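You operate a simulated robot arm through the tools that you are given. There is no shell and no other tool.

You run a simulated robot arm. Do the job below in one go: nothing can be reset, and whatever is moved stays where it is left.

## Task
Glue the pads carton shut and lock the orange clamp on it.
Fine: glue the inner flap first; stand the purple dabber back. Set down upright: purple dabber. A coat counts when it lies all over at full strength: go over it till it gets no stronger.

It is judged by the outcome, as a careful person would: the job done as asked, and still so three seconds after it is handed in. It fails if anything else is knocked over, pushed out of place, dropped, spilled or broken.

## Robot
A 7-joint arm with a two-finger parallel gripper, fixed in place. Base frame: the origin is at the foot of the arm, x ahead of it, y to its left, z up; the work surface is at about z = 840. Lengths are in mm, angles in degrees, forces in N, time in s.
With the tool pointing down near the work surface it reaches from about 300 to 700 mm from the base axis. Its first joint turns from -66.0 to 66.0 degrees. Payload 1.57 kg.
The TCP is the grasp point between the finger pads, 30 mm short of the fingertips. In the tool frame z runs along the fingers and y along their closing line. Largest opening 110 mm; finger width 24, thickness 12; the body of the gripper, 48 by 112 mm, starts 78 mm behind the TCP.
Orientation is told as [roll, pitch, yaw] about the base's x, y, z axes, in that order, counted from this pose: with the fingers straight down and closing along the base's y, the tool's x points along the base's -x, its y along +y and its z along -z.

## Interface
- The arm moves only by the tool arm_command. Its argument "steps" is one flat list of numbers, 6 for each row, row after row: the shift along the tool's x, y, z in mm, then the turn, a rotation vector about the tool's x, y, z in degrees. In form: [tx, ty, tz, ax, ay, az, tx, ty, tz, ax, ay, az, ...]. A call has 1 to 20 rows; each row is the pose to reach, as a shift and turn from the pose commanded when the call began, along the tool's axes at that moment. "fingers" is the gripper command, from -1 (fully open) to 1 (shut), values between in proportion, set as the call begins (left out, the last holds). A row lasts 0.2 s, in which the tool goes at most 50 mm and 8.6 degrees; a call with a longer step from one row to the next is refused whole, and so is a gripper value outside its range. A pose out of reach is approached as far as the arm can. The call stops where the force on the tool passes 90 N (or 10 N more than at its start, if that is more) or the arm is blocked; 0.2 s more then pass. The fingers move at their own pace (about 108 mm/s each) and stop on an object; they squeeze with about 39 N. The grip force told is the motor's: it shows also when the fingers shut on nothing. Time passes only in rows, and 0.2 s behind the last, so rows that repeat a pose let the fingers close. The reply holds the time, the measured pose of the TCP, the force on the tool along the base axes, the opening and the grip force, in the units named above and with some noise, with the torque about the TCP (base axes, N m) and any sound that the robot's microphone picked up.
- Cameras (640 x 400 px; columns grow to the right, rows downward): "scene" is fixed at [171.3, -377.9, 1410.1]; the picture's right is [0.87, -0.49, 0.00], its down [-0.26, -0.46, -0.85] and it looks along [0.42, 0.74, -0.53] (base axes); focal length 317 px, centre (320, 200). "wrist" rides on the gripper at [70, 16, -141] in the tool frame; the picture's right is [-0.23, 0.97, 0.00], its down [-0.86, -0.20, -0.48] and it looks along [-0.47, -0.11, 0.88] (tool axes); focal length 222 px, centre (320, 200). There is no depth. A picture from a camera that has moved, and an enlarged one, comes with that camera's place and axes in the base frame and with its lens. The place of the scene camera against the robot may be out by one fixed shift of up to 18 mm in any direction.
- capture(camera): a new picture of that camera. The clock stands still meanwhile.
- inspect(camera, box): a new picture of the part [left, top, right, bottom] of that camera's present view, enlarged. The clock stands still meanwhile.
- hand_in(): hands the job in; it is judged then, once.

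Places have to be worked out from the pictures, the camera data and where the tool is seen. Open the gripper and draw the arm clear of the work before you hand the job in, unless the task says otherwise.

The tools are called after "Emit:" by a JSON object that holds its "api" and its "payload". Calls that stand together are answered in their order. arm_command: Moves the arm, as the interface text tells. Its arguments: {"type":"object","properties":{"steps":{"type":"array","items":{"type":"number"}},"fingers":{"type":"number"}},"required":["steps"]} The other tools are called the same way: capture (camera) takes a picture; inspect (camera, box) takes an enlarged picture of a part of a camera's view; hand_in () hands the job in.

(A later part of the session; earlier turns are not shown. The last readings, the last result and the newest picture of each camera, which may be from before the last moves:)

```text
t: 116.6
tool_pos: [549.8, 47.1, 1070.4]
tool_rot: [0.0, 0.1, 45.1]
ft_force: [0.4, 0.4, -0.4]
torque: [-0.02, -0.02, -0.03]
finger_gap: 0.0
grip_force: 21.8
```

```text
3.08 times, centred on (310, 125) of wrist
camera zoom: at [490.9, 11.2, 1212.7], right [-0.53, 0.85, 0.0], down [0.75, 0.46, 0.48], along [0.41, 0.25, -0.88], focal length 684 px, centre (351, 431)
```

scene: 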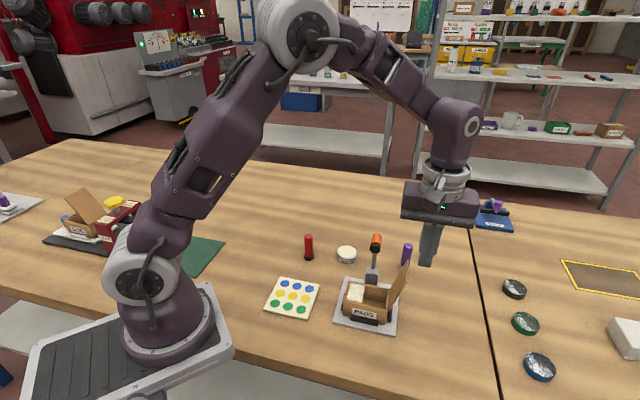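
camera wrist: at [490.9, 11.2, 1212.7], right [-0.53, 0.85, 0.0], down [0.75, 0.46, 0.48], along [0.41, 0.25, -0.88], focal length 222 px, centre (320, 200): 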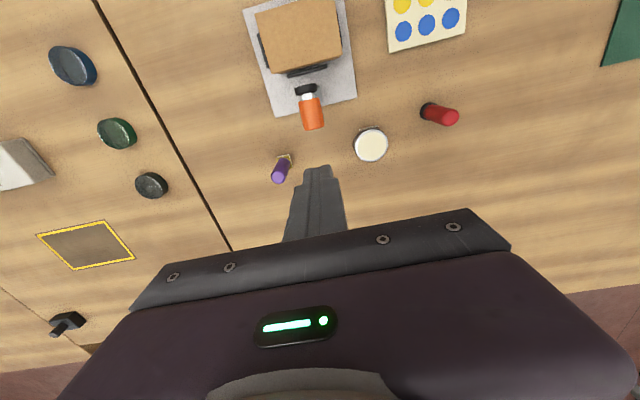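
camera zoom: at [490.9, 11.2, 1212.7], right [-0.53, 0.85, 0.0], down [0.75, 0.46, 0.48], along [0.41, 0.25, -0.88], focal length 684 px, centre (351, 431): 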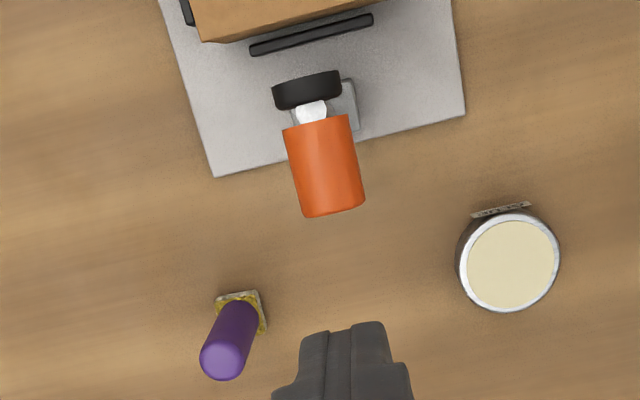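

The handle's end is at about (532,30), in line with the fingers and ~12 mm away from their face. I descend to tip height ≈952.

Emit:
{"api": "arm_command", "payload": {"steps": [0, 0, 30, 0, 0, 0, 0, 0, 60, 0, 0, 0, 0, 0, 88, 0, 0, 0, 0, 0, 88, 0, 0, 0]}}

Emit:
{"api": "inspect", "payload": {"camera": "scene", "box": [340, 200, 420, 320]}}

Emit:
{"api": "inspect", "payload": {"camera": "wrist", "box": [240, 60, 400, 220]}}

```text
t: 117.6
tool_pos: [549.9, 47.1, 981.4]
tool_rot: [-0.1, 0.0, 45.1]
ft_force: [-0.8, -0.4, 0.7]
torque: [0.0, -0.03, 0.01]
finger_gap: 0.0
grip_force: 21.1
```

```text
3.33 times, centred on (380, 260) of scene
camera zoom: at [171.3, -377.9, 1410.1], right [0.87, -0.49, 0.0], down [-0.26, -0.46, -0.85], along [0.42, 0.74, -0.53], focal length 1058 px, centre (120, 0)
```

zoom: 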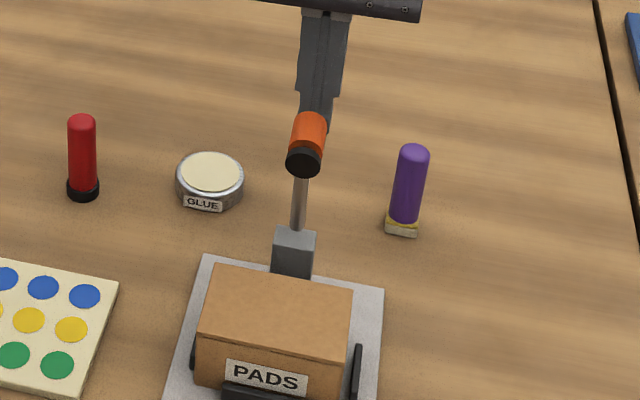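

```text
2.50 times, centred on (320, 140) of wrist
camera zoom: at [490.6, 10.7, 1122.5], right [-0.53, 0.85, 0.0], down [0.75, 0.46, 0.48], along [0.41, 0.25, -0.88], focal length 555 px, centre (320, 350)
```

zoom: 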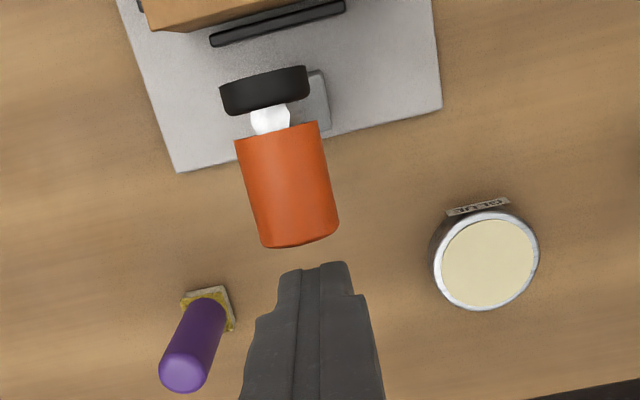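

Aligned behind the handle. I push slowly toward the carton (tool +x) to tip the lever over.

Emit:
{"api": "arm_command", "payload": {"steps": [7, 0, 0, 0, 0, 0, 13, 0, 0, 0, 0, 0, 18, 0, 0, 0, 0, 0, 23, 0, 0, 0, 0, 0, 28, 0, 0, 0, 0, 0, 33, 0, 0, 0, 0, 0, 33, 0, 0, 0, 0, 0]}}

Emit:
{"api": "inspect", "payload": {"camera": "scene", "box": [340, 200, 420, 320]}}

Emit:
{"api": "inspect", "payload": {"camera": "wrist", "box": [240, 60, 400, 220]}}

```text
t: 119.2
tool_pos: [525.3, 24.2, 980.6]
tool_rot: [0.1, 0.0, 45.1]
ft_force: [-0.4, 0.1, 0.6]
torque: [-0.03, 0.01, 0.01]
finger_gap: 0.0
grip_force: 21.2
```

```text
3.33 times, centred on (380, 260) of scene
camera zoom: at [171.3, -377.9, 1410.1], right [0.87, -0.49, 0.0], down [-0.26, -0.46, -0.85], along [0.42, 0.74, -0.53], focal length 1058 px, centre (120, 0)
```

zoom: 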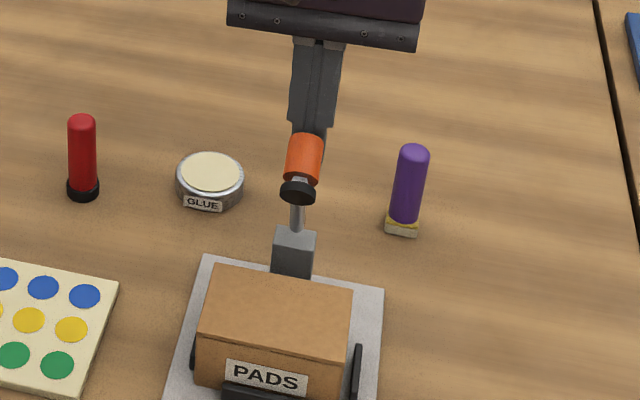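

```text
2.50 times, centred on (320, 140) of wrist
camera zoom: at [466.3, -12.5, 1123.0], right [-0.53, 0.85, 0.0], down [0.75, 0.46, 0.48], along [0.41, 0.25, -0.88], focal length 555 px, centre (320, 350)
```

zoom: 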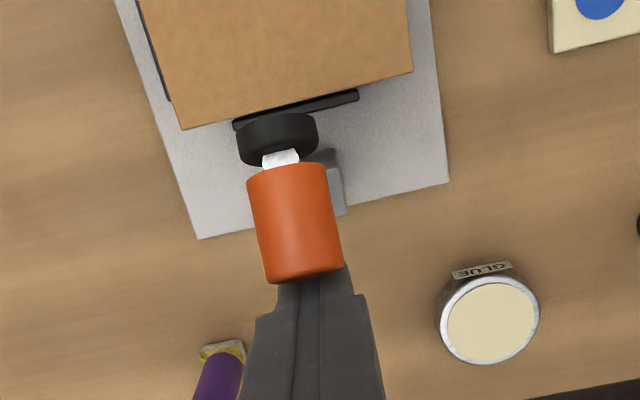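

The lever follows smoothly, tilting toward the carton. I push on another 26 mm.

Emit:
{"api": "arm_command", "payload": {"steps": [6, 0, 0, 0, 0, 0, 12, 0, 0, 0, 0, 0, 18, 0, 0, 0, 0, 0, 23, 0, 0, 0, 0, 0, 27, 0, 0, 0, 0, 0, 27, 0, 0, 0, 0, 0]}}

Emit:
{"api": "inspect", "payload": {"camera": "scene", "box": [340, 200, 420, 320]}}

Emit:
{"api": "inspect", "payload": {"camera": "wrist", "box": [240, 60, 400, 220]}}

```text
t: 120.6
tool_pos: [506.5, 5.8, 982.7]
tool_rot: [0.0, 0.0, 45.0]
ft_force: [-0.1, -0.8, -0.6]
torque: [0.01, -0.02, -0.02]
finger_gap: 0.0
grip_force: 21.7
```

```text
3.33 times, centred on (380, 260) of scene
camera zoom: at [171.3, -377.9, 1410.1], right [0.87, -0.49, 0.0], down [-0.26, -0.46, -0.85], along [0.42, 0.74, -0.53], focal length 1058 px, centre (120, 0)
```

zoom: 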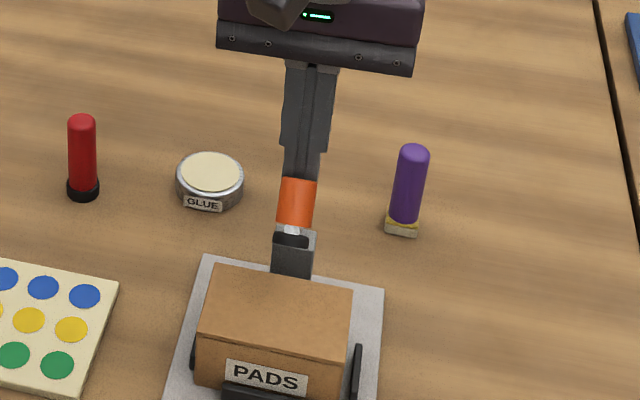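

```text
2.50 times, centred on (320, 140) of wrist
camera zoom: at [446.3, -30.8, 1124.4], right [-0.53, 0.85, 0.0], down [0.75, 0.46, 0.48], along [0.41, 0.25, -0.88], focal length 555 px, centre (320, 350)
```

zoom: 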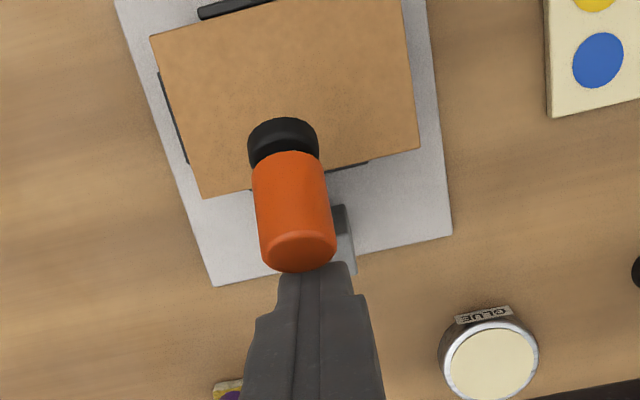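

The lever is at about 45° and holds with the finger. I push another 14 mm.

Emit:
{"api": "arm_command", "payload": {"steps": [5, 0, 0, 0, 0, 0, 10, 0, 0, 0, 0, 0, 14, 0, 0, 0, 0, 0, 14, 0, 0, 0, 0, 0]}}

Emit:
{"api": "inspect", "payload": {"camera": "scene", "box": [340, 200, 420, 320]}}

Emit:
{"api": "inspect", "payload": {"camera": "wrist", "box": [240, 60, 400, 220]}}

```text
t: 121.6
tool_pos: [495.6, -4.4, 982.0]
tool_rot: [0.0, 0.0, 45.0]
ft_force: [-0.5, 0.1, -0.3]
torque: [-0.01, 0.0, -0.02]
finger_gap: 0.0
grip_force: 21.5
```

```text
3.33 times, centred on (380, 260) of scene
camera zoom: at [171.3, -377.9, 1410.1], right [0.87, -0.49, 0.0], down [-0.26, -0.46, -0.85], along [0.42, 0.74, -0.53], focal length 1058 px, centre (120, 0)
```

zoom: 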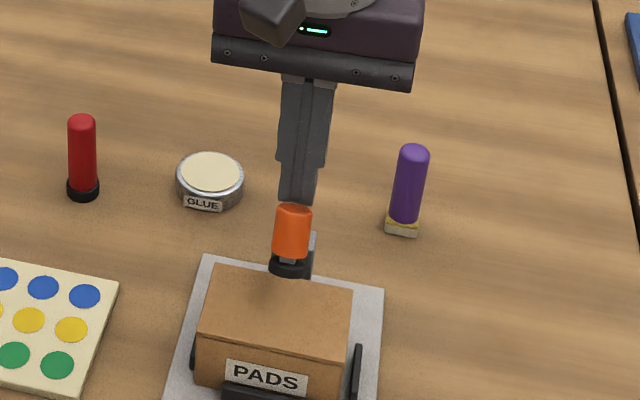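

```text
2.50 times, centred on (320, 140) of wrist
camera zoom: at [436.1, -40.9, 1124.1], right [-0.53, 0.85, 0.0], down [0.75, 0.46, 0.48], along [0.41, 0.25, -0.88], focal length 555 px, centre (320, 350)
```

zoom: 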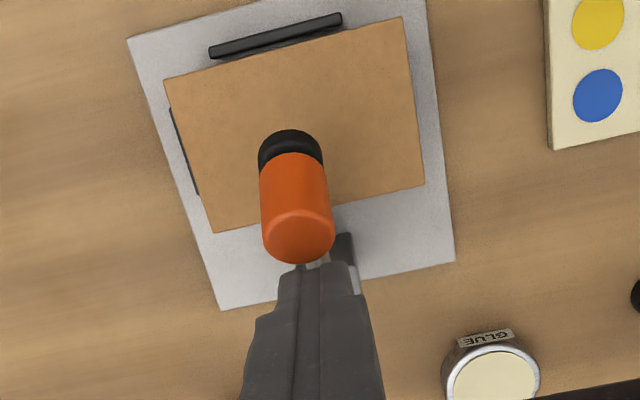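

About 60° now and it stays put. I back off, rise above the handle and move over it to push it down from the top.

Emit:
{"api": "arm_command", "payload": {"steps": [-5, 0, 0, 0, 0, 0, -5, 0, -25, 0, 0, 0, -5, 0, -45, 0, 0, 0, 14, 0, -45, 0, 0, 0, 32, 0, -45, 0, 0, 0, 32, 0, -30, 0, 0, 0, 32, 0, -30, 0, 0, 0]}}

Emit:
{"api": "inspect", "payload": {"camera": "scene", "box": [340, 200, 420, 320]}}

Emit:
{"api": "inspect", "payload": {"camera": "wrist", "box": [240, 60, 400, 220]}}

```text
t: 123.2
tool_pos: [474.9, -27.6, 1012.5]
tool_rot: [0.0, 0.0, 45.0]
ft_force: [0.2, -0.5, -0.2]
torque: [0.02, 0.01, 0.04]
finger_gap: 0.2
grip_force: 20.7
```

```text
3.33 times, centred on (380, 260) of scene
camera zoom: at [171.3, -377.9, 1410.1], right [0.87, -0.49, 0.0], down [-0.26, -0.46, -0.85], along [0.42, 0.74, -0.53], focal length 1058 px, centre (120, 0)
```

zoom: 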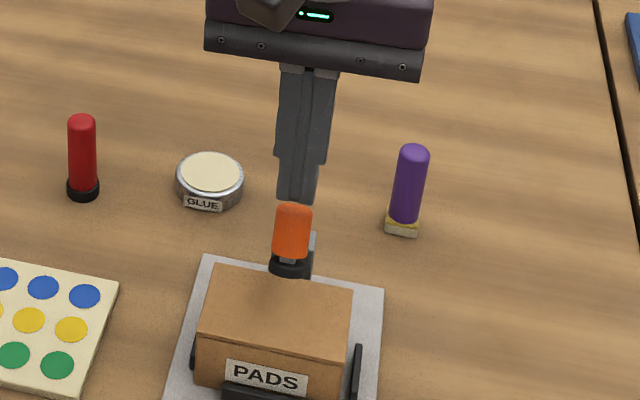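

```text
2.50 times, centred on (320, 140) of wrist
camera zoom: at [414.1, -64.6, 1154.0], right [-0.53, 0.85, 0.0], down [0.75, 0.46, 0.48], along [0.41, 0.25, -0.88], focal length 555 px, centre (320, 350)
```

zoom: 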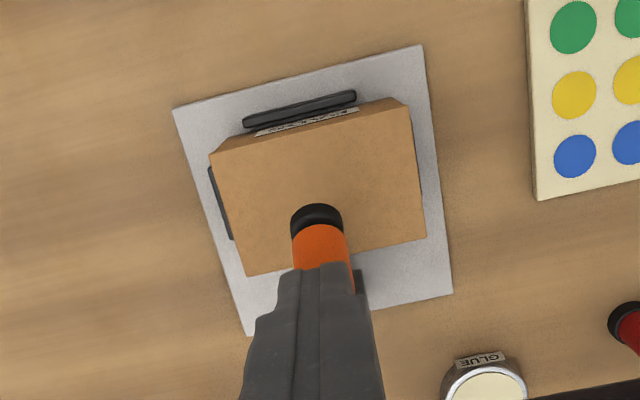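

The fingertips are above the handle's top. I push down gradually, following its arc toward the carton.

Emit:
{"api": "arm_command", "payload": {"steps": [0, 0, 8, 0, 0, 0, 1, 0, 14, 0, 0, 0, 2, 0, 19, 0, 0, 0, 4, 0, 24, 0, 0, 0, 6, 0, 29, 0, 0, 0, 7, 0, 33, 0, 0, 0, 7, 0, 33, 0, 0, 0]}}

Emit:
{"api": "inspect", "payload": {"camera": "scene", "box": [340, 200, 420, 320]}}

Emit:
{"api": "inspect", "payload": {"camera": "wrist", "box": [240, 60, 400, 220]}}

```text
t: 124.8
tool_pos: [469.7, -32.8, 979.1]
tool_rot: [0.0, -0.1, 45.0]
ft_force: [-0.3, 0.0, -0.7]
torque: [-0.01, 0.0, 0.01]
finger_gap: 0.1
grip_force: 21.5
```

```text
3.33 times, centred on (380, 260) of scene
camera zoom: at [171.3, -377.9, 1410.1], right [0.87, -0.49, 0.0], down [-0.26, -0.46, -0.85], along [0.42, 0.74, -0.53], focal length 1058 px, centre (120, 0)
```

zoom: 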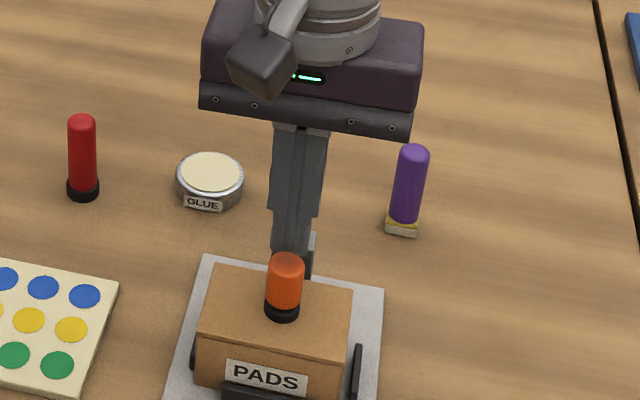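

```text
2.50 times, centred on (320, 140) of wrist
camera zoom: at [409.5, -69.0, 1120.1], right [-0.53, 0.85, 0.0], down [0.75, 0.46, 0.48], along [0.41, 0.25, -0.88], focal length 555 px, centre (320, 350)
```

zoom: 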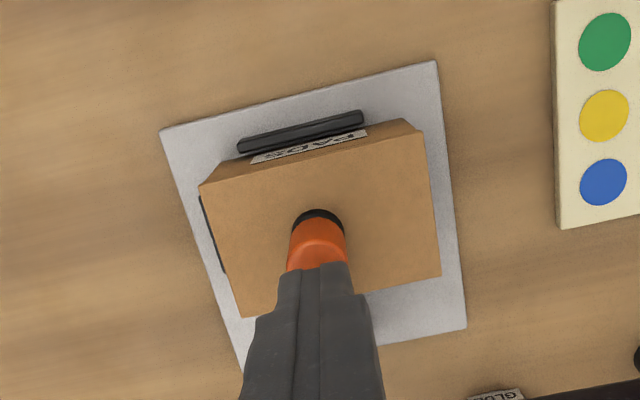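

The lever is nearly down; the handle seems a bit further toward the label side than my fingertip. I take a closer look.

Emit:
{"api": "inspect", "payload": {"camera": "scene", "box": [355, 250, 400, 310]}}

Emit:
{"api": "inspect", "payload": {"camera": "wrist", "box": [290, 120, 350, 180]}}

```text
6.67 times, centred on (378, 280) of scene
camera zoom: at [171.3, -377.9, 1410.1], right [0.87, -0.49, 0.0], down [-0.26, -0.46, -0.85], along [0.42, 0.74, -0.53], focal length 2116 px, centre (-63, -333)
```

zoom: 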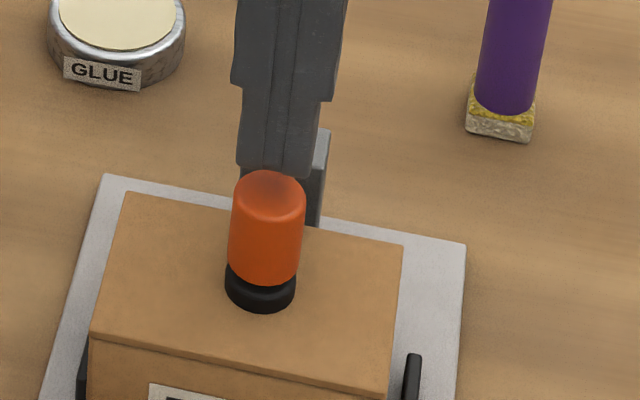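

```text
6.67 times, centred on (320, 150) of wrist
camera zoom: at [409.5, -69.0, 1120.1], right [-0.53, 0.85, 0.0], down [0.75, 0.46, 0.48], along [0.41, 0.25, -0.88], focal length 1481 px, centre (320, 533)
```

zoom: 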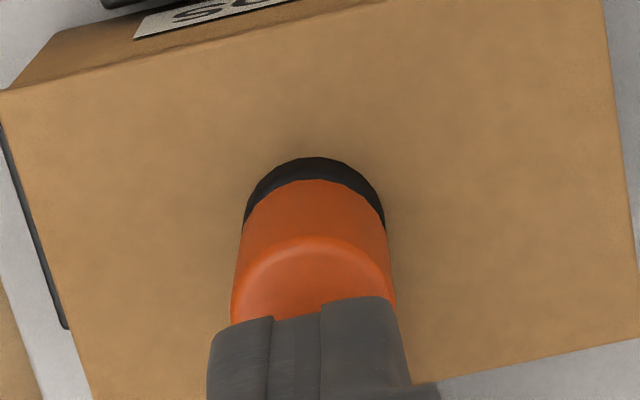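

The fingertip covers only the rear half of the handle top; the black pad is just above the lid. I rise 3 mm, shift 9 mm toward the label side to centre on it, and press down in steps.

Emit:
{"api": "arm_command", "payload": {"steps": [0, 0, -3, 0, 0, 0, 5, 0, -3, 0, 0, 0, 9, 0, -3, 0, 0, 0, 9, 0, 0, 0, 0, 0, 9, 0, 3, 0, 0, 0, 9, 0, 3, 0, 0, 0]}}

Emit:
{"api": "inspect", "payload": {"camera": "scene", "box": [355, 250, 400, 310]}}

```text
t: 126.2
tool_pos: [463.7, -38.7, 977.1]
tool_rot: [0.0, 0.0, 45.0]
ft_force: [0.1, -0.5, 1.1]
torque: [-0.05, 0.02, -0.03]
finger_gap: 0.0
grip_force: 21.3
```

```text
6.67 times, centred on (378, 280) of scene
camera zoom: at [171.3, -377.9, 1410.1], right [0.87, -0.49, 0.0], down [-0.26, -0.46, -0.85], along [0.42, 0.74, -0.53], focal length 2116 px, centre (-63, -333)
```

zoom: 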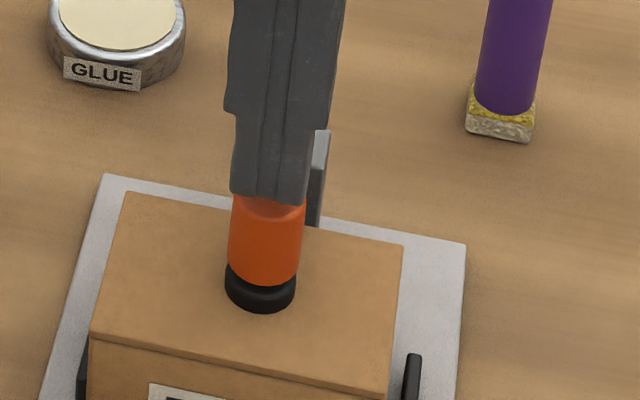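

Centred on the handle top now. I press down in small steps, watching force and sound.

Emit:
{"api": "arm_command", "payload": {"steps": [0, 0, 1.5, 0, 0, 0, 0.3, 0, 3, 0, 0, 0, 0.3, 0, 3, 0, 0, 0]}}

Emit:
{"api": "arm_command", "payload": {"steps": [0, 0, 1, 0, 0, 0, 0, 0, 2, 0, 0, 0, 0, 0, 2, 0, 0, 0]}}

```text
t: 127.0
tool_pos: [462.2, -38.0, 973.0]
tool_rot: [0.0, -0.1, 45.1]
ft_force: [-0.2, 0.7, 0.1]
torque: [0.0, 0.03, 0.04]
finger_gap: 0.0
grip_force: 21.9
```

```text
t: 127.8
tool_pos: [462.5, -38.3, 970.2]
tool_rot: [0.0, 0.0, 45.1]
ft_force: [-0.1, 0.5, 0.2]
torque: [0.0, -0.02, -0.01]
finger_gap: 0.0
grip_force: 21.6
```

It keeps yielding without much force; I look and continue pressing.

Emit:
{"api": "arm_command", "payload": {"steps": [0, 0, 1, 0, 0, 0, 0, 0, 2, 0, 0, 0, 0, 0, 2, 0, 0, 0]}}

Emit:
{"api": "inspect", "payload": {"camera": "scene", "box": [355, 250, 400, 310]}}

```text
t: 128.6
tool_pos: [462.7, -38.0, 968.7]
tool_rot: [0.0, 0.0, 45.2]
ft_force: [-0.4, 0.1, 0.3]
torque: [0.03, -0.01, -0.01]
finger_gap: 0.1
grip_force: 21.6
```

```text
6.67 times, centred on (378, 280) of scene
camera zoom: at [171.3, -377.9, 1410.1], right [0.87, -0.49, 0.0], down [-0.26, -0.46, -0.85], along [0.42, 0.74, -0.53], focal length 2116 px, centre (-63, -333)
```

zoom: 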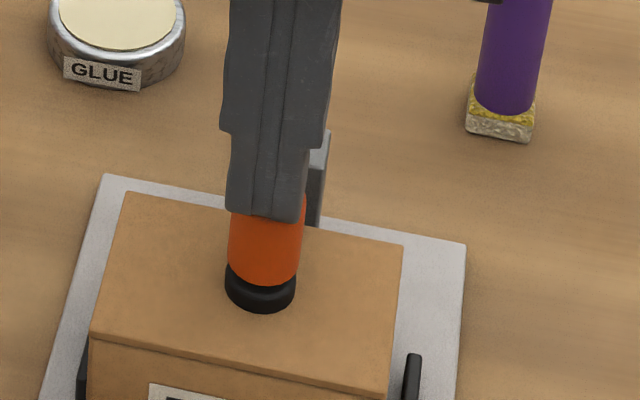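

The handle looks unmoved and there's no force; I check with the wrist camera how the tip and handle sit.

Emit:
{"api": "inspect", "payload": {"camera": "wrist", "box": [280, 110, 360, 190]}}

Emit:
{"api": "capture", "payload": {"camera": "wrist"}}

```text
5.00 times, centred on (320, 150) of wrist
camera zoom: at [402.0, -75.0, 1110.7], right [-0.53, 0.85, 0.0], down [0.75, 0.46, 0.48], along [0.41, 0.25, -0.88], focal length 1111 px, centre (320, 450)
```

zoom: 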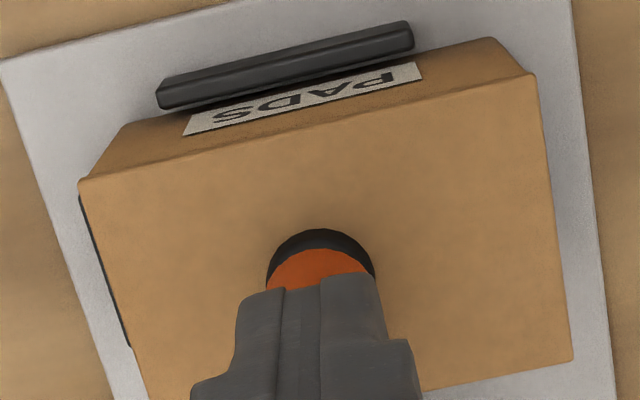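

```text
taken
camera wrist: at [402.0, -75.0, 1110.7], right [-0.53, 0.85, 0.0], down [0.75, 0.46, 0.48], along [0.41, 0.25, -0.88], focal length 222 px, centre (320, 200)
```

wrist: 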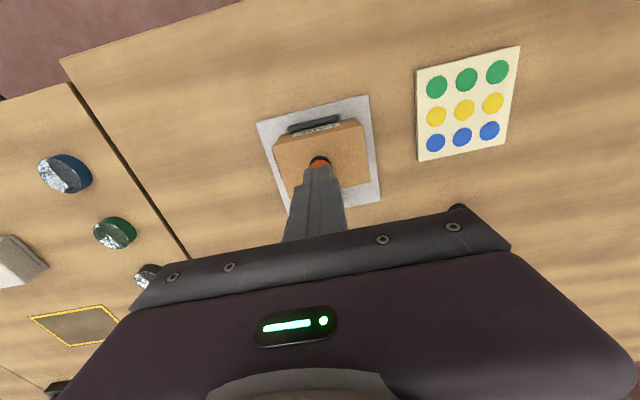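

The tip covers the handle top well. I continue pressing down in small steps until I feel it.

Emit:
{"api": "arm_command", "payload": {"steps": [0, 0, 1, 0, 0, 0, 0, 0, 2, 0, 0, 0, 0, 0, 2, 0, 0, 0]}}

Emit:
{"api": "arm_command", "payload": {"steps": [0, 0, 0.7, 0, 0, 0, 0, 0, 1.4, 0, 0, 0, 0, 0, 1.4, 0, 0, 0]}}

```text
t: 129.4
tool_pos: [463.0, -39.1, 968.3]
tool_rot: [0.0, -0.1, 45.0]
ft_force: [-0.5, -0.2, 2.8]
torque: [0.03, -0.03, 0.03]
finger_gap: 0.1
grip_force: 21.0
```

```text
t: 130.2
tool_pos: [461.8, -38.2, 966.4]
tool_rot: [-0.1, -0.1, 45.1]
ft_force: [-5.6, 2.2, 45.0]
torque: [0.38, -0.07, 0.03]
finger_gap: 0.0
grip_force: 21.4
```

45 N now: the pad presses on the lid. I look at the clamp before pressing more.

Emit:
{"api": "inspect", "payload": {"camera": "scene", "box": [345, 245, 410, 325]}}

Emit:
{"api": "inspect", "payload": {"camera": "wrist", "box": [280, 110, 360, 190]}}

```text
5.00 times, centred on (378, 285) of scene
camera zoom: at [170.5, -377.8, 1410.2], right [0.87, -0.49, 0.0], down [-0.26, -0.46, -0.85], along [0.42, 0.74, -0.53], focal length 1587 px, centre (32, -225)
```

zoom: 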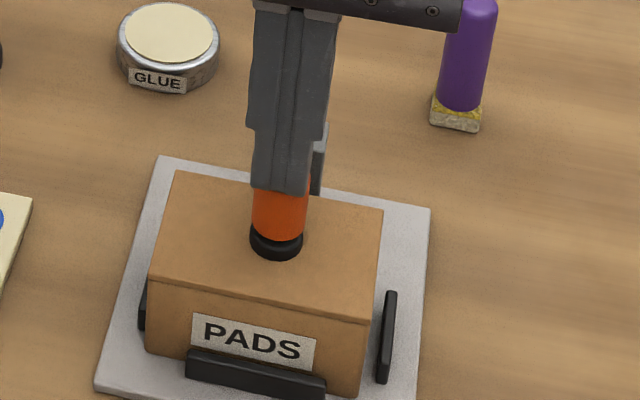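

```text
5.00 times, centred on (320, 150) of wrist
camera zoom: at [401.8, -75.0, 1108.1], right [-0.53, 0.85, 0.0], down [0.74, 0.46, 0.48], along [0.41, 0.25, -0.88], focal length 1111 px, centre (320, 450)
```

zoom: 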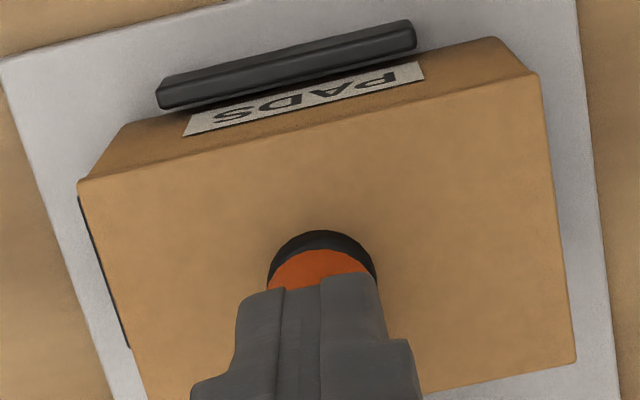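

The pad is on the lid. I press a bit more to make the clamp lock.

Emit:
{"api": "arm_command", "payload": {"steps": [0, 0, 0.4, 0, 0, 0, 0, 0, 0.8, 0, 0, 0, 0, 0, 0.8, 0, 0, 0, 0, 0, 0.8, 0, 0, 0]}}

```text
t: 131.2
tool_pos: [463.0, -38.1, 966.9]
tool_rot: [-0.2, -0.2, 45.2]
ft_force: [-9.5, 1.0, 70.2]
torque: [0.5, -0.15, 0.24]
finger_gap: 0.0
grip_force: 21.3
```

70 N and no further travel or click. I lift off and look at how the lever rests.

Emit:
{"api": "arm_command", "payload": {"steps": [0, 0, -5, 0, 0, 0, 0, 0, -30, 0, 0, 0, 0, 0, -60, 0, 0, 0, 30, 0, -60, 0, 0, 0, 60, 0, -60, 0, 0, 0, 60, 0, -60, 0, 0, 0]}}

Emit:
{"api": "inspect", "payload": {"camera": "scene", "box": [345, 245, 410, 325]}}

Emit:
{"api": "capture", "payload": {"camera": "wrist"}}

```text
t: 132.6
tool_pos: [420.7, -80.8, 1027.3]
tool_rot: [0.0, -0.1, 45.0]
ft_force: [0.0, 0.0, -0.2]
torque: [-0.03, 0.02, -0.05]
finger_gap: 0.1
grip_force: 21.1
```

```text
5.00 times, centred on (378, 285) of scene
camera zoom: at [171.3, -378.0, 1410.1], right [0.87, -0.49, 0.0], down [-0.26, -0.46, -0.85], along [0.42, 0.74, -0.53], focal length 1587 px, centre (32, -225)
```

zoom: 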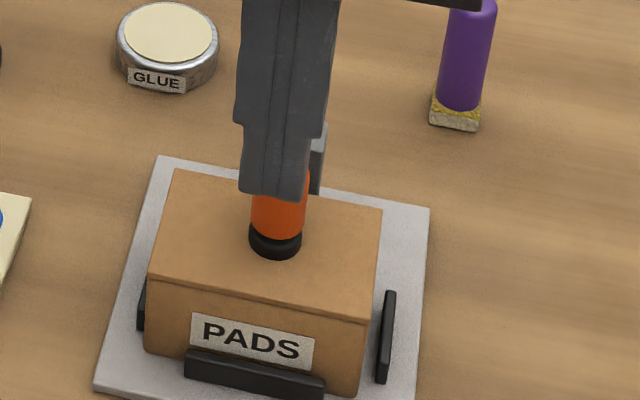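

```text
taken
camera wrist: at [360.6, -118.6, 1167.7], right [-0.53, 0.85, 0.0], down [0.75, 0.46, 0.48], along [0.41, 0.25, -0.88], focal length 222 px, centre (320, 200)
```

wrist: 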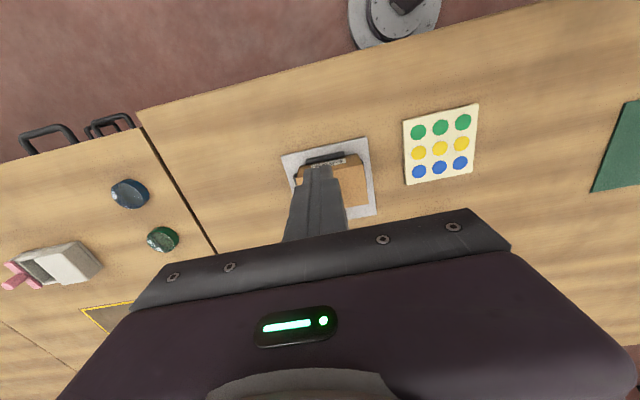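

The gripper blocks the view. I raise and swing round to the hinge end side, turning the camera to see the clamp from its side.

Emit:
{"api": "arm_command", "payload": {"steps": [-6.3, 7.5, -3, 0, 0, 7.5, -12.6, 15, -6, 0, 0, 15, -19, 22.6, -9, 0, 0, 22.5, -25.3, 30, -12, 0, 0, 30, -31.6, 37.7, -15, 0, 0, 37.5, -38, 45.2, -18, 0, 0, 45, -44.3, 52.7, -21, 0, 0, 52.5, -50.6, 60.3, -24, 0, 0, 60, -57, 67.8, -27, 0, 0, 67.5, -63.3, 75.3, -30, 0, 0, 75, -69.6, 82.9, -33, 0, 0, 82.5, -75.9, 90.4, -35, 0, 0, 90, -75.9, 90.4, -35, 0, 0, 90]}}

Emit:
{"api": "capture", "payload": {"camera": "wrist"}}

Emit:
{"api": "inspect", "payload": {"camera": "scene", "box": [345, 235, 415, 325]}}

```text
t: 135.4
tool_pos: [409.0, 37.3, 1059.9]
tool_rot: [0.0, 0.0, -45.0]
ft_force: [-0.7, -0.7, 0.3]
torque: [0.0, -0.03, -0.03]
finger_gap: 0.2
grip_force: 21.8
```

```text
taken
camera wrist: at [372.9, 98.9, 1201.4], right [0.85, 0.53, 0.0], down [0.46, -0.75, 0.48], along [0.25, -0.41, -0.88], focal length 222 px, centre (320, 200)
```

wrist: 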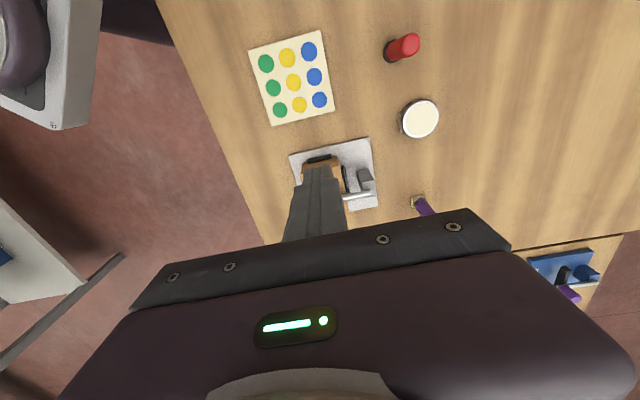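

```text
4.44 times, centred on (380, 280) of scene
camera zoom: at [171.3, -377.9, 1410.1], right [0.87, -0.49, 0.0], down [-0.26, -0.46, -0.85], along [0.42, 0.74, -0.53], focal length 1410 px, centre (53, -156)
```

zoom: 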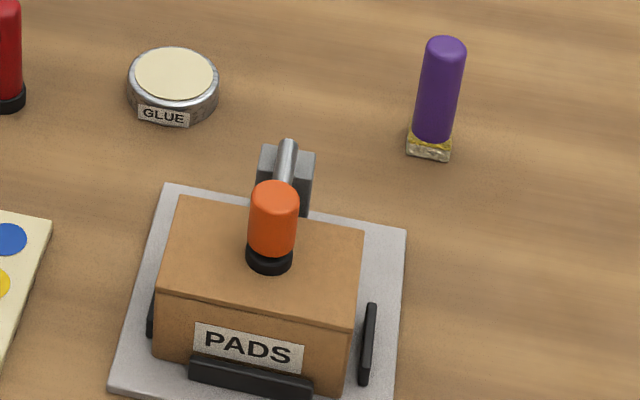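

The lever now lies down with its pad on the lid. I take closer looks at the clamp from both cameras to see whether it's fully down.

Emit:
{"api": "inspect", "payload": {"camera": "scene", "box": [360, 255, 396, 300]}}

Emit:
{"api": "inspect", "payload": {"camera": "wrist", "box": [290, 130, 390, 220]}}

Emit:
{"api": "inspect", "payload": {"camera": "scene", "box": [465, 190, 525, 240]}}

Emit:
{"api": "inspect", "payload": {"camera": "scene", "box": [30, 170, 150, 260]}}

```text
8.89 times, centred on (378, 278) of scene
camera zoom: at [171.3, -377.9, 1410.1], right [0.87, -0.49, 0.0], down [-0.26, -0.46, -0.85], along [0.42, 0.74, -0.53], focal length 2821 px, centre (-196, -489)
```

zoom: 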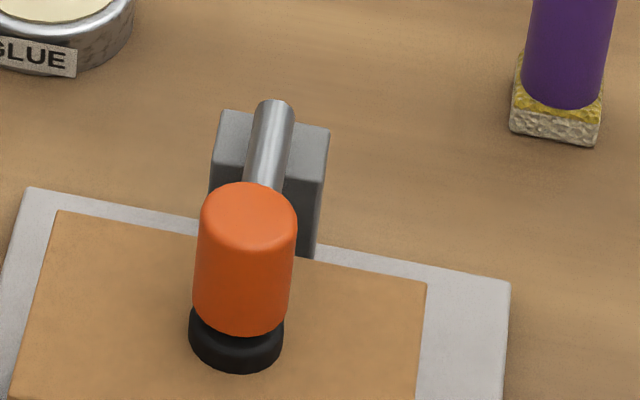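

```text
4.44 times, centred on (340, 175) of wrist
camera zoom: at [372.9, 98.9, 1201.4], right [0.85, 0.53, 0.0], down [0.46, -0.75, 0.48], along [0.25, -0.41, -0.88], focal length 987 px, centre (231, 311)
```

zoom: 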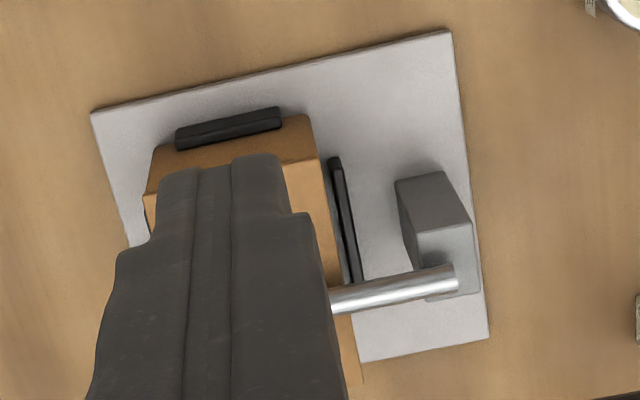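

```text
8.00 times, centred on (495, 215) of scene
camera zoom: at [171.3, -377.9, 1410.1], right [0.87, -0.49, 0.0], down [-0.26, -0.46, -0.85], along [0.42, 0.74, -0.53], focal length 2539 px, centre (-1080, 80)
```

zoom: 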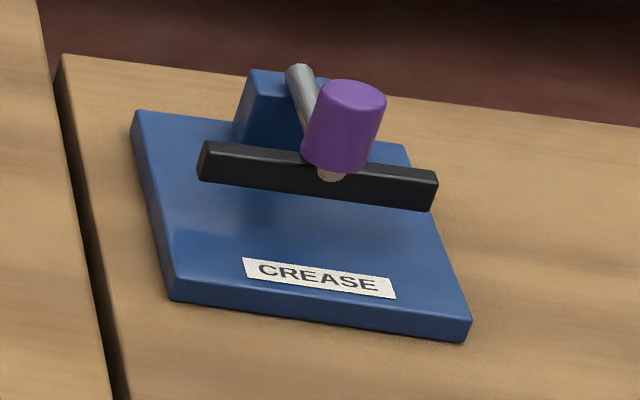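

```text
4.44 times, centred on (90, 215) of scene
camera zoom: at [171.3, -377.9, 1410.1], right [0.87, -0.49, 0.0], down [-0.26, -0.46, -0.85], along [0.42, 0.74, -0.53], focal length 1410 px, centre (1342, 133)
```

zoom: 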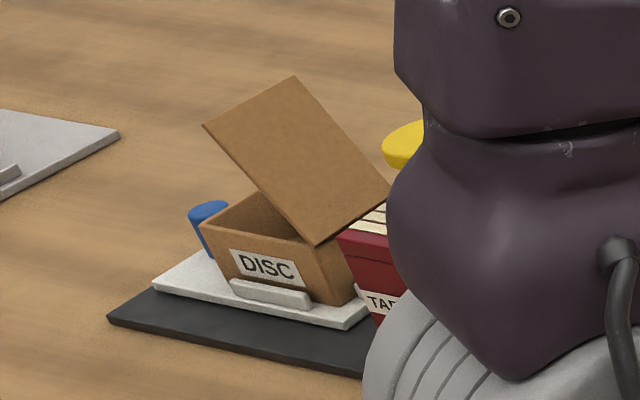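

The rod is horizontal and the pad rests on the lid, but I heard no click, so it may only be resting there. I'll go back over the handle and press harder, from this yaw so that the camera watches from the side.

Emit:
{"api": "arm_command", "payload": {"steps": [-30, -4, 0, 0, 0, 0, -60, -8, 0, 0, 0, 0, -90.8, -11.6, 0, 0, 0, 0, -90.8, -11.6, 40, 0, 0, 0, -90.8, -11.6, 75, 0, 0, 0, -90.8, -11.6, 86, 0, 0, 0, -90.8, -11.6, 86, 0, 0, 0]}}

Emit:
{"api": "capture", "payload": {"camera": "wrist"}}

Emit:
{"api": "inspect", "payload": {"camera": "wrist", "box": [260, 110, 400, 220]}}

Emit:
{"api": "inspect", "payload": {"camera": "scene", "box": [345, 235, 415, 325]}}

```text
t: 137.0
tool_pos: [466.3, -35.9, 973.0]
tool_rot: [0.0, -0.1, -44.9]
ft_force: [-0.8, 0.4, -0.8]
torque: [0.02, -0.01, 0.01]
finger_gap: 0.0
grip_force: 21.4
```

```text
taken
camera wrist: at [429.9, 26.3, 1114.5], right [0.85, 0.53, 0.0], down [0.46, -0.75, 0.48], along [0.25, -0.41, -0.88], focal length 222 px, centre (320, 200)
```

wrist: 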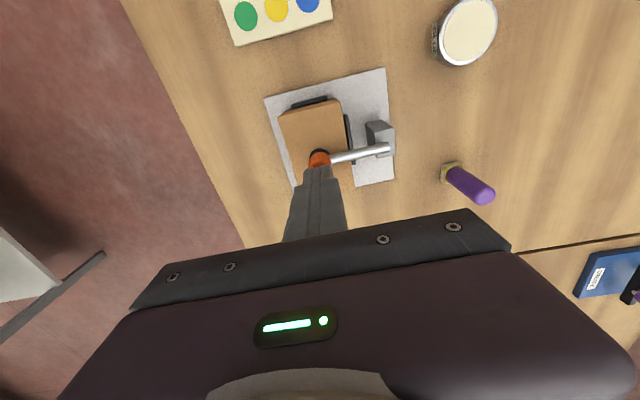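

```text
3.64 times, centred on (330, 165) of wrist
camera zoom: at [429.9, 26.3, 1114.5], right [0.85, 0.53, 0.0], down [0.46, -0.75, 0.48], along [0.25, -0.41, -0.88], focal length 808 px, centre (284, 327)
```

zoom: 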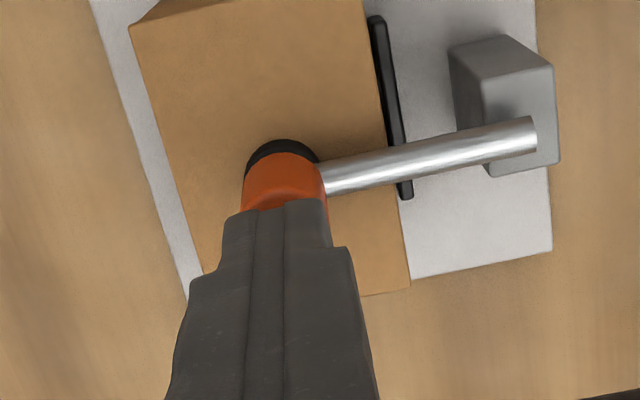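

```text
4.44 times, centred on (380, 280) of scene
camera zoom: at [171.3, -377.9, 1410.1], right [0.87, -0.49, 0.0], down [-0.26, -0.46, -0.85], along [0.42, 0.74, -0.53], focal length 1410 px, centre (53, -156)
```

zoom: 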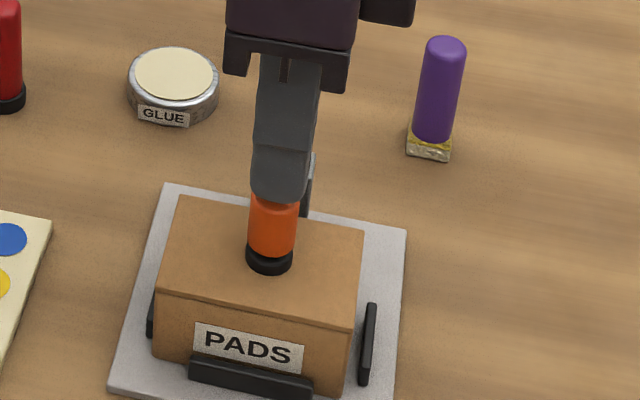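

The tip is over the handle. I press down, increasing in small steps.

Emit:
{"api": "arm_command", "payload": {"steps": [0, 0, 3, 0, 0, 0, 0, 0, 5.5, 0, 0, 0, 0, 0, 6.5, 0, 0, 0, 0, 0, 6.5, 0, 0, 0]}}

Emit:
{"api": "arm_command", "payload": {"steps": [0, 0, 0.7, 0, 0, 0, 0, 0, 1.2, 0, 0, 0, 0, 0, 1.2, 0, 0, 0]}}

```text
t: 138.0
tool_pos: [465.7, -35.5, 967.3]
tool_rot: [-0.1, 0.0, -44.9]
ft_force: [-2.2, 2.8, 12.4]
torque: [0.04, 0.04, -0.04]
finger_gap: 0.0
grip_force: 21.8
```

```text
t: 138.8
tool_pos: [465.9, -36.6, 967.2]
tool_rot: [0.2, -0.1, -45.0]
ft_force: [-2.4, 2.7, 36.2]
torque: [0.18, 0.06, -0.05]
finger_gap: 0.2
grip_force: 21.0
```

Emit:
{"api": "arm_command", "payload": {"steps": [0, 0, 0.7, 0, 0, 0, 0, 0, 1.2, 0, 0, 0, 0, 0, 1.2, 0, 0, 0]}}

Emit:
{"api": "arm_command", "payload": {"steps": [0, 0, 0.5, 0, 0, 0, 0, 0, 0.9, 0, 0, 0, 0, 0, 0.9, 0, 0, 0]}}

```text
t: 139.6
tool_pos: [466.1, -37.0, 966.8]
tool_rot: [0.2, 0.0, -44.9]
ft_force: [-9.2, 2.0, 71.5]
torque: [0.23, 0.25, 0.01]
finger_gap: 0.0
grip_force: 21.6
```

```text
t: 140.4
tool_pos: [465.6, -35.4, 965.9]
tool_rot: [0.1, -0.2, -44.9]
ft_force: [-12.7, -1.3, 88.6]
torque: [0.17, 0.35, 0.24]
finger_gap: 0.0
grip_force: 21.4
```

89 N and still no click or travel. I lift off and instead test whether the lever is held: I'll open the fingers partly to take hold of the handle.

Emit:
{"api": "arm_command", "payload": {"steps": [0, 0, -5, 0, 0, 0, 0, 0, -20, 0, 0, 0, 0, 0, -30, 0, 0, 0, 0, 0, -30, 0, 0, 0, 0, 0, -30, 0, 0, 0], "fingers": 1}}

Emit:
{"api": "arm_command", "payload": {"steps": [0, 0, 0, 0, 0, 0, 0, 0, 0, 0, 0, 0, 0, 0, 0, 0, 0, 0], "fingers": 0.1}}

Emit:
{"api": "inspect", "payload": {"camera": "wrist", "box": [240, 90, 420, 220]}}

Emit:
{"api": "inspect", "payload": {"camera": "scene", "box": [345, 235, 415, 325]}}

```text
t: 141.6
tool_pos: [465.5, -35.7, 993.2]
tool_rot: [-0.1, 0.0, -44.9]
ft_force: [0.7, 0.2, 1.0]
torque: [-0.01, -0.01, -0.02]
finger_gap: 0.0
grip_force: 20.6
```

```text
t: 142.4
tool_pos: [465.1, -35.4, 992.8]
tool_rot: [0.1, -0.1, -45.0]
ft_force: [-0.3, -0.4, -1.3]
torque: [0.0, -0.01, 0.0]
finger_gap: 49.2
grip_force: 0.0
```

```text
3.08 times, centred on (330, 155) of wrist
camera zoom: at [428.9, 26.5, 1135.0], right [0.85, 0.53, 0.0], down [0.46, -0.75, 0.48], along [0.25, -0.41, -0.88], focal length 684 px, centre (289, 338)
```

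zoom: 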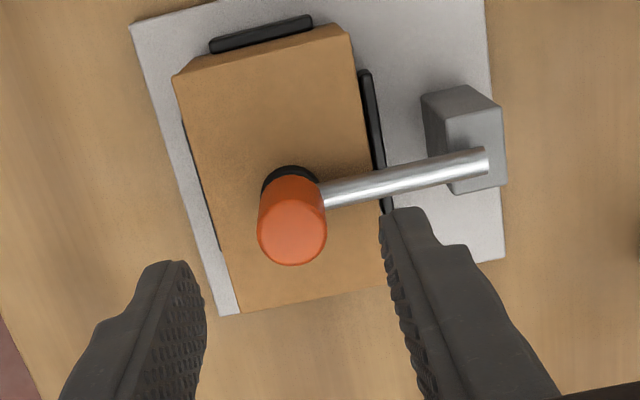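

```text
4.44 times, centred on (380, 280) of scene
camera zoom: at [171.3, -377.9, 1410.1], right [0.87, -0.49, 0.0], down [-0.26, -0.46, -0.85], along [0.42, 0.74, -0.53], focal length 1410 px, centre (53, -156)
```

zoom: 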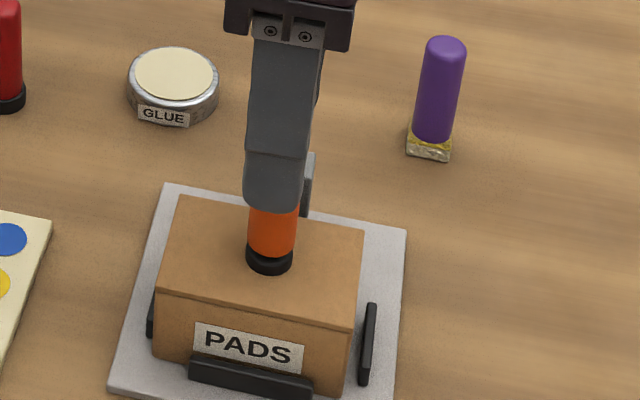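

The lever lies flat, handle upright at about (468,-35). I centre on it and lower the open fingers around the handle, tips staying above the rod.

Emit:
{"api": "arm_command", "payload": {"steps": [-1.5, 2.5, 15, 0, 0, 0, -1.5, 2.5, 30, 0, 0, 0, -1.5, 2.5, 40, 0, 0, 0, -1.5, 2.5, 45, 0, 0, 0, -1.5, 2.5, 45, 0, 0, 0], "fingers": 0.1}}

Emit:
{"api": "inspect", "payload": {"camera": "wrist", "box": [240, 90, 420, 220]}}

```text
t: 143.6
tool_pos: [469.4, -35.5, 949.2]
tool_rot: [0.0, 0.0, -45.0]
ft_force: [-0.2, 0.0, 0.0]
torque: [0.05, 0.02, 0.01]
finger_gap: 49.2
grip_force: 0.1
```

```text
3.08 times, centred on (330, 155) of wrist
camera zoom: at [432.2, 27.0, 1090.5], right [0.85, 0.53, 0.0], down [0.46, -0.75, 0.48], along [0.25, -0.41, -0.88], focal length 684 px, centre (289, 338)
```

zoom: 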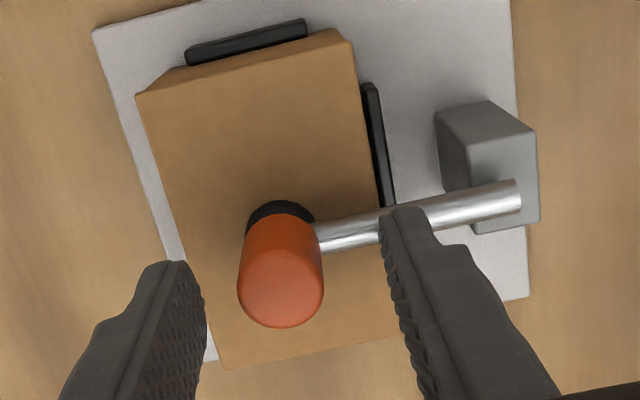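

The fingers straddle the handle. I close on it.

Emit:
{"api": "arm_command", "payload": {"steps": [0, 0, 0, 0, 0, 0, 0, 0, 0, 0, 0, 0, 0, 0, 0, 0, 0, 0, 0, 0, 0, 0, 0, 0], "fingers": 1}}

Emit:
{"api": "inspect", "payload": {"camera": "wrist", "box": [240, 90, 420, 220]}}

```text
t: 144.6
tool_pos: [468.0, -35.1, 948.9]
tool_rot: [-0.1, 0.0, -45.0]
ft_force: [-16.1, -17.2, 8.5]
torque: [-0.39, 0.31, 0.01]
finger_gap: 21.3
grip_force: 34.4
```

```text
3.08 times, centred on (330, 155) of wrist
camera zoom: at [431.4, 25.9, 1090.7], right [0.85, 0.53, 0.0], down [0.46, -0.75, 0.48], along [0.25, -0.41, -0.88], focal length 684 px, centre (289, 338)
```

zoom: 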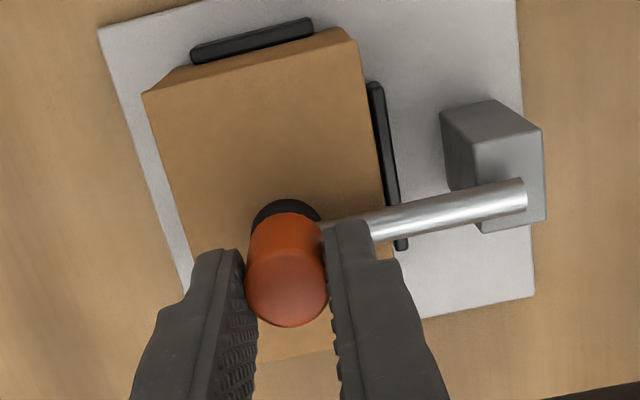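

I hold the handle; there is a 23 N sideways pull toward the label side, so I relieve about 1 mm that way, then pull up by 1 mm to test if it is held.

Emit:
{"api": "arm_command", "payload": {"steps": [0, -1, 0, 0, 0, 0, 0, -1, 0, 0, 0, 0]}}

Emit:
{"api": "arm_command", "payload": {"steps": [0, 0, -0.5, 0, 0, 0, 0, 0, -1, 0, 0, 0, 0, 0, -1, 0, 0, 0]}}

```text
t: 145.2
tool_pos: [468.4, -36.7, 949.5]
tool_rot: [0.0, 0.0, -44.9]
ft_force: [-9.5, -14.6, -4.1]
torque: [-0.72, 0.7, 0.01]
finger_gap: 21.3
grip_force: 34.0
```

```text
t: 146.0
tool_pos: [469.5, -36.0, 949.5]
tool_rot: [0.0, 0.0, -44.9]
ft_force: [-6.0, -11.9, -3.9]
torque: [-0.73, 0.47, 0.04]
finger_gap: 21.1
grip_force: 34.2
```

Only ~4 N of resistance so far; I pull up another 1.5 mm.

Emit:
{"api": "arm_command", "payload": {"steps": [0, 0, -0.8, 0, 0, 0, 0, 0, -1.5, 0, 0, 0, 0, 0, -1.5, 0, 0, 0]}}

Emit:
{"api": "inspect", "payload": {"camera": "scene", "box": [355, 255, 400, 310]}}

Emit:
{"api": "inspect", "payload": {"camera": "wrist", "box": [240, 90, 420, 220]}}

```text
t: 146.8
tool_pos: [469.6, -36.9, 952.1]
tool_rot: [0.1, 0.1, -44.9]
ft_force: [2.1, -5.3, -11.0]
torque: [-0.61, 0.46, 0.01]
finger_gap: 21.5
grip_force: 34.9
```

```text
7.27 times, centred on (378, 282) of scene
camera zoom: at [171.5, -378.1, 1410.0], right [0.87, -0.49, 0.0], down [-0.26, -0.46, -0.85], along [0.42, 0.74, -0.53], focal length 2308 px, centre (-98, -400)
```

zoom: 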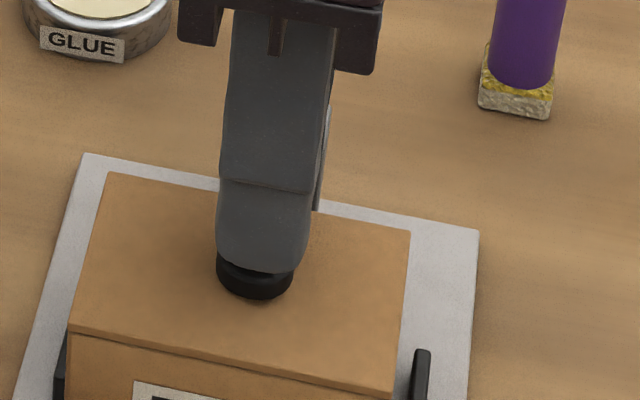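

```text
3.08 times, centred on (330, 155) of wrist
camera zoom: at [431.3, 26.2, 1093.4], right [0.85, 0.53, 0.0], down [0.46, -0.75, 0.48], along [0.25, -0.41, -0.88], focal length 684 px, centre (289, 338)
```

zoom: 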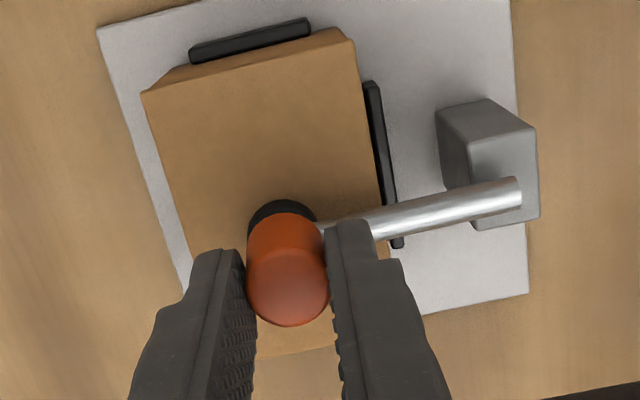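

The handle rose ~2 mm at 11 N. To learn whether the clamp pulls itself shut, I let go and see if it goes back down.

Emit:
{"api": "arm_command", "payload": {"steps": [0, 0, 0, 0, 0, 0, 0, 0, 0, 0, 0, 0, 0, 0, 0, 0, 0, 0], "fingers": 0.3}}

Emit:
{"api": "inspect", "payload": {"camera": "scene", "box": [355, 255, 400, 310]}}

Emit:
{"api": "inspect", "payload": {"camera": "wrist", "box": [240, 90, 420, 220]}}

```text
t: 147.6
tool_pos: [468.0, -35.7, 951.4]
tool_rot: [0.0, 0.1, -45.0]
ft_force: [1.1, -0.1, -0.4]
torque: [-0.03, 0.0, 0.01]
finger_gap: 38.4
grip_force: 0.0
```

```text
7.27 times, centred on (378, 282) of scene
camera zoom: at [171.3, -377.9, 1410.1], right [0.87, -0.49, 0.0], down [-0.26, -0.46, -0.85], along [0.42, 0.74, -0.53], focal length 2308 px, centre (-98, -400)
```

zoom: 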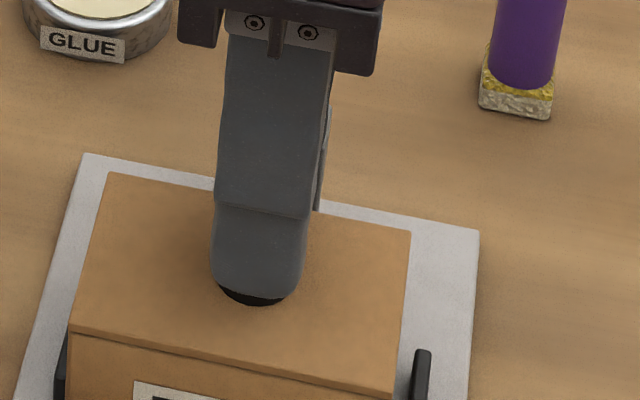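

```text
3.08 times, centred on (330, 155) of wrist
camera zoom: at [430.9, 26.0, 1093.4], right [0.85, 0.53, 0.0], down [0.46, -0.75, 0.48], along [0.25, -0.41, -0.88], focal length 684 px, centre (289, 338)
```

zoom: 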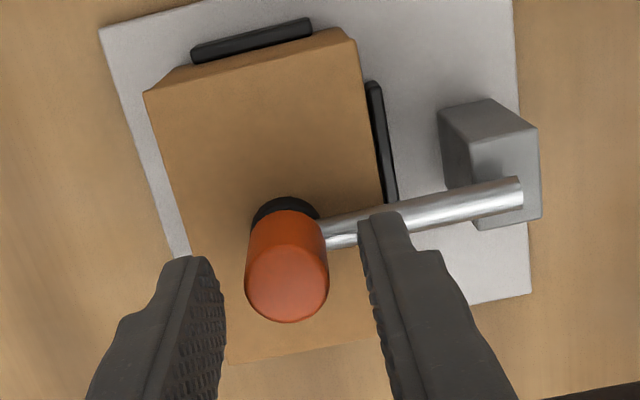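

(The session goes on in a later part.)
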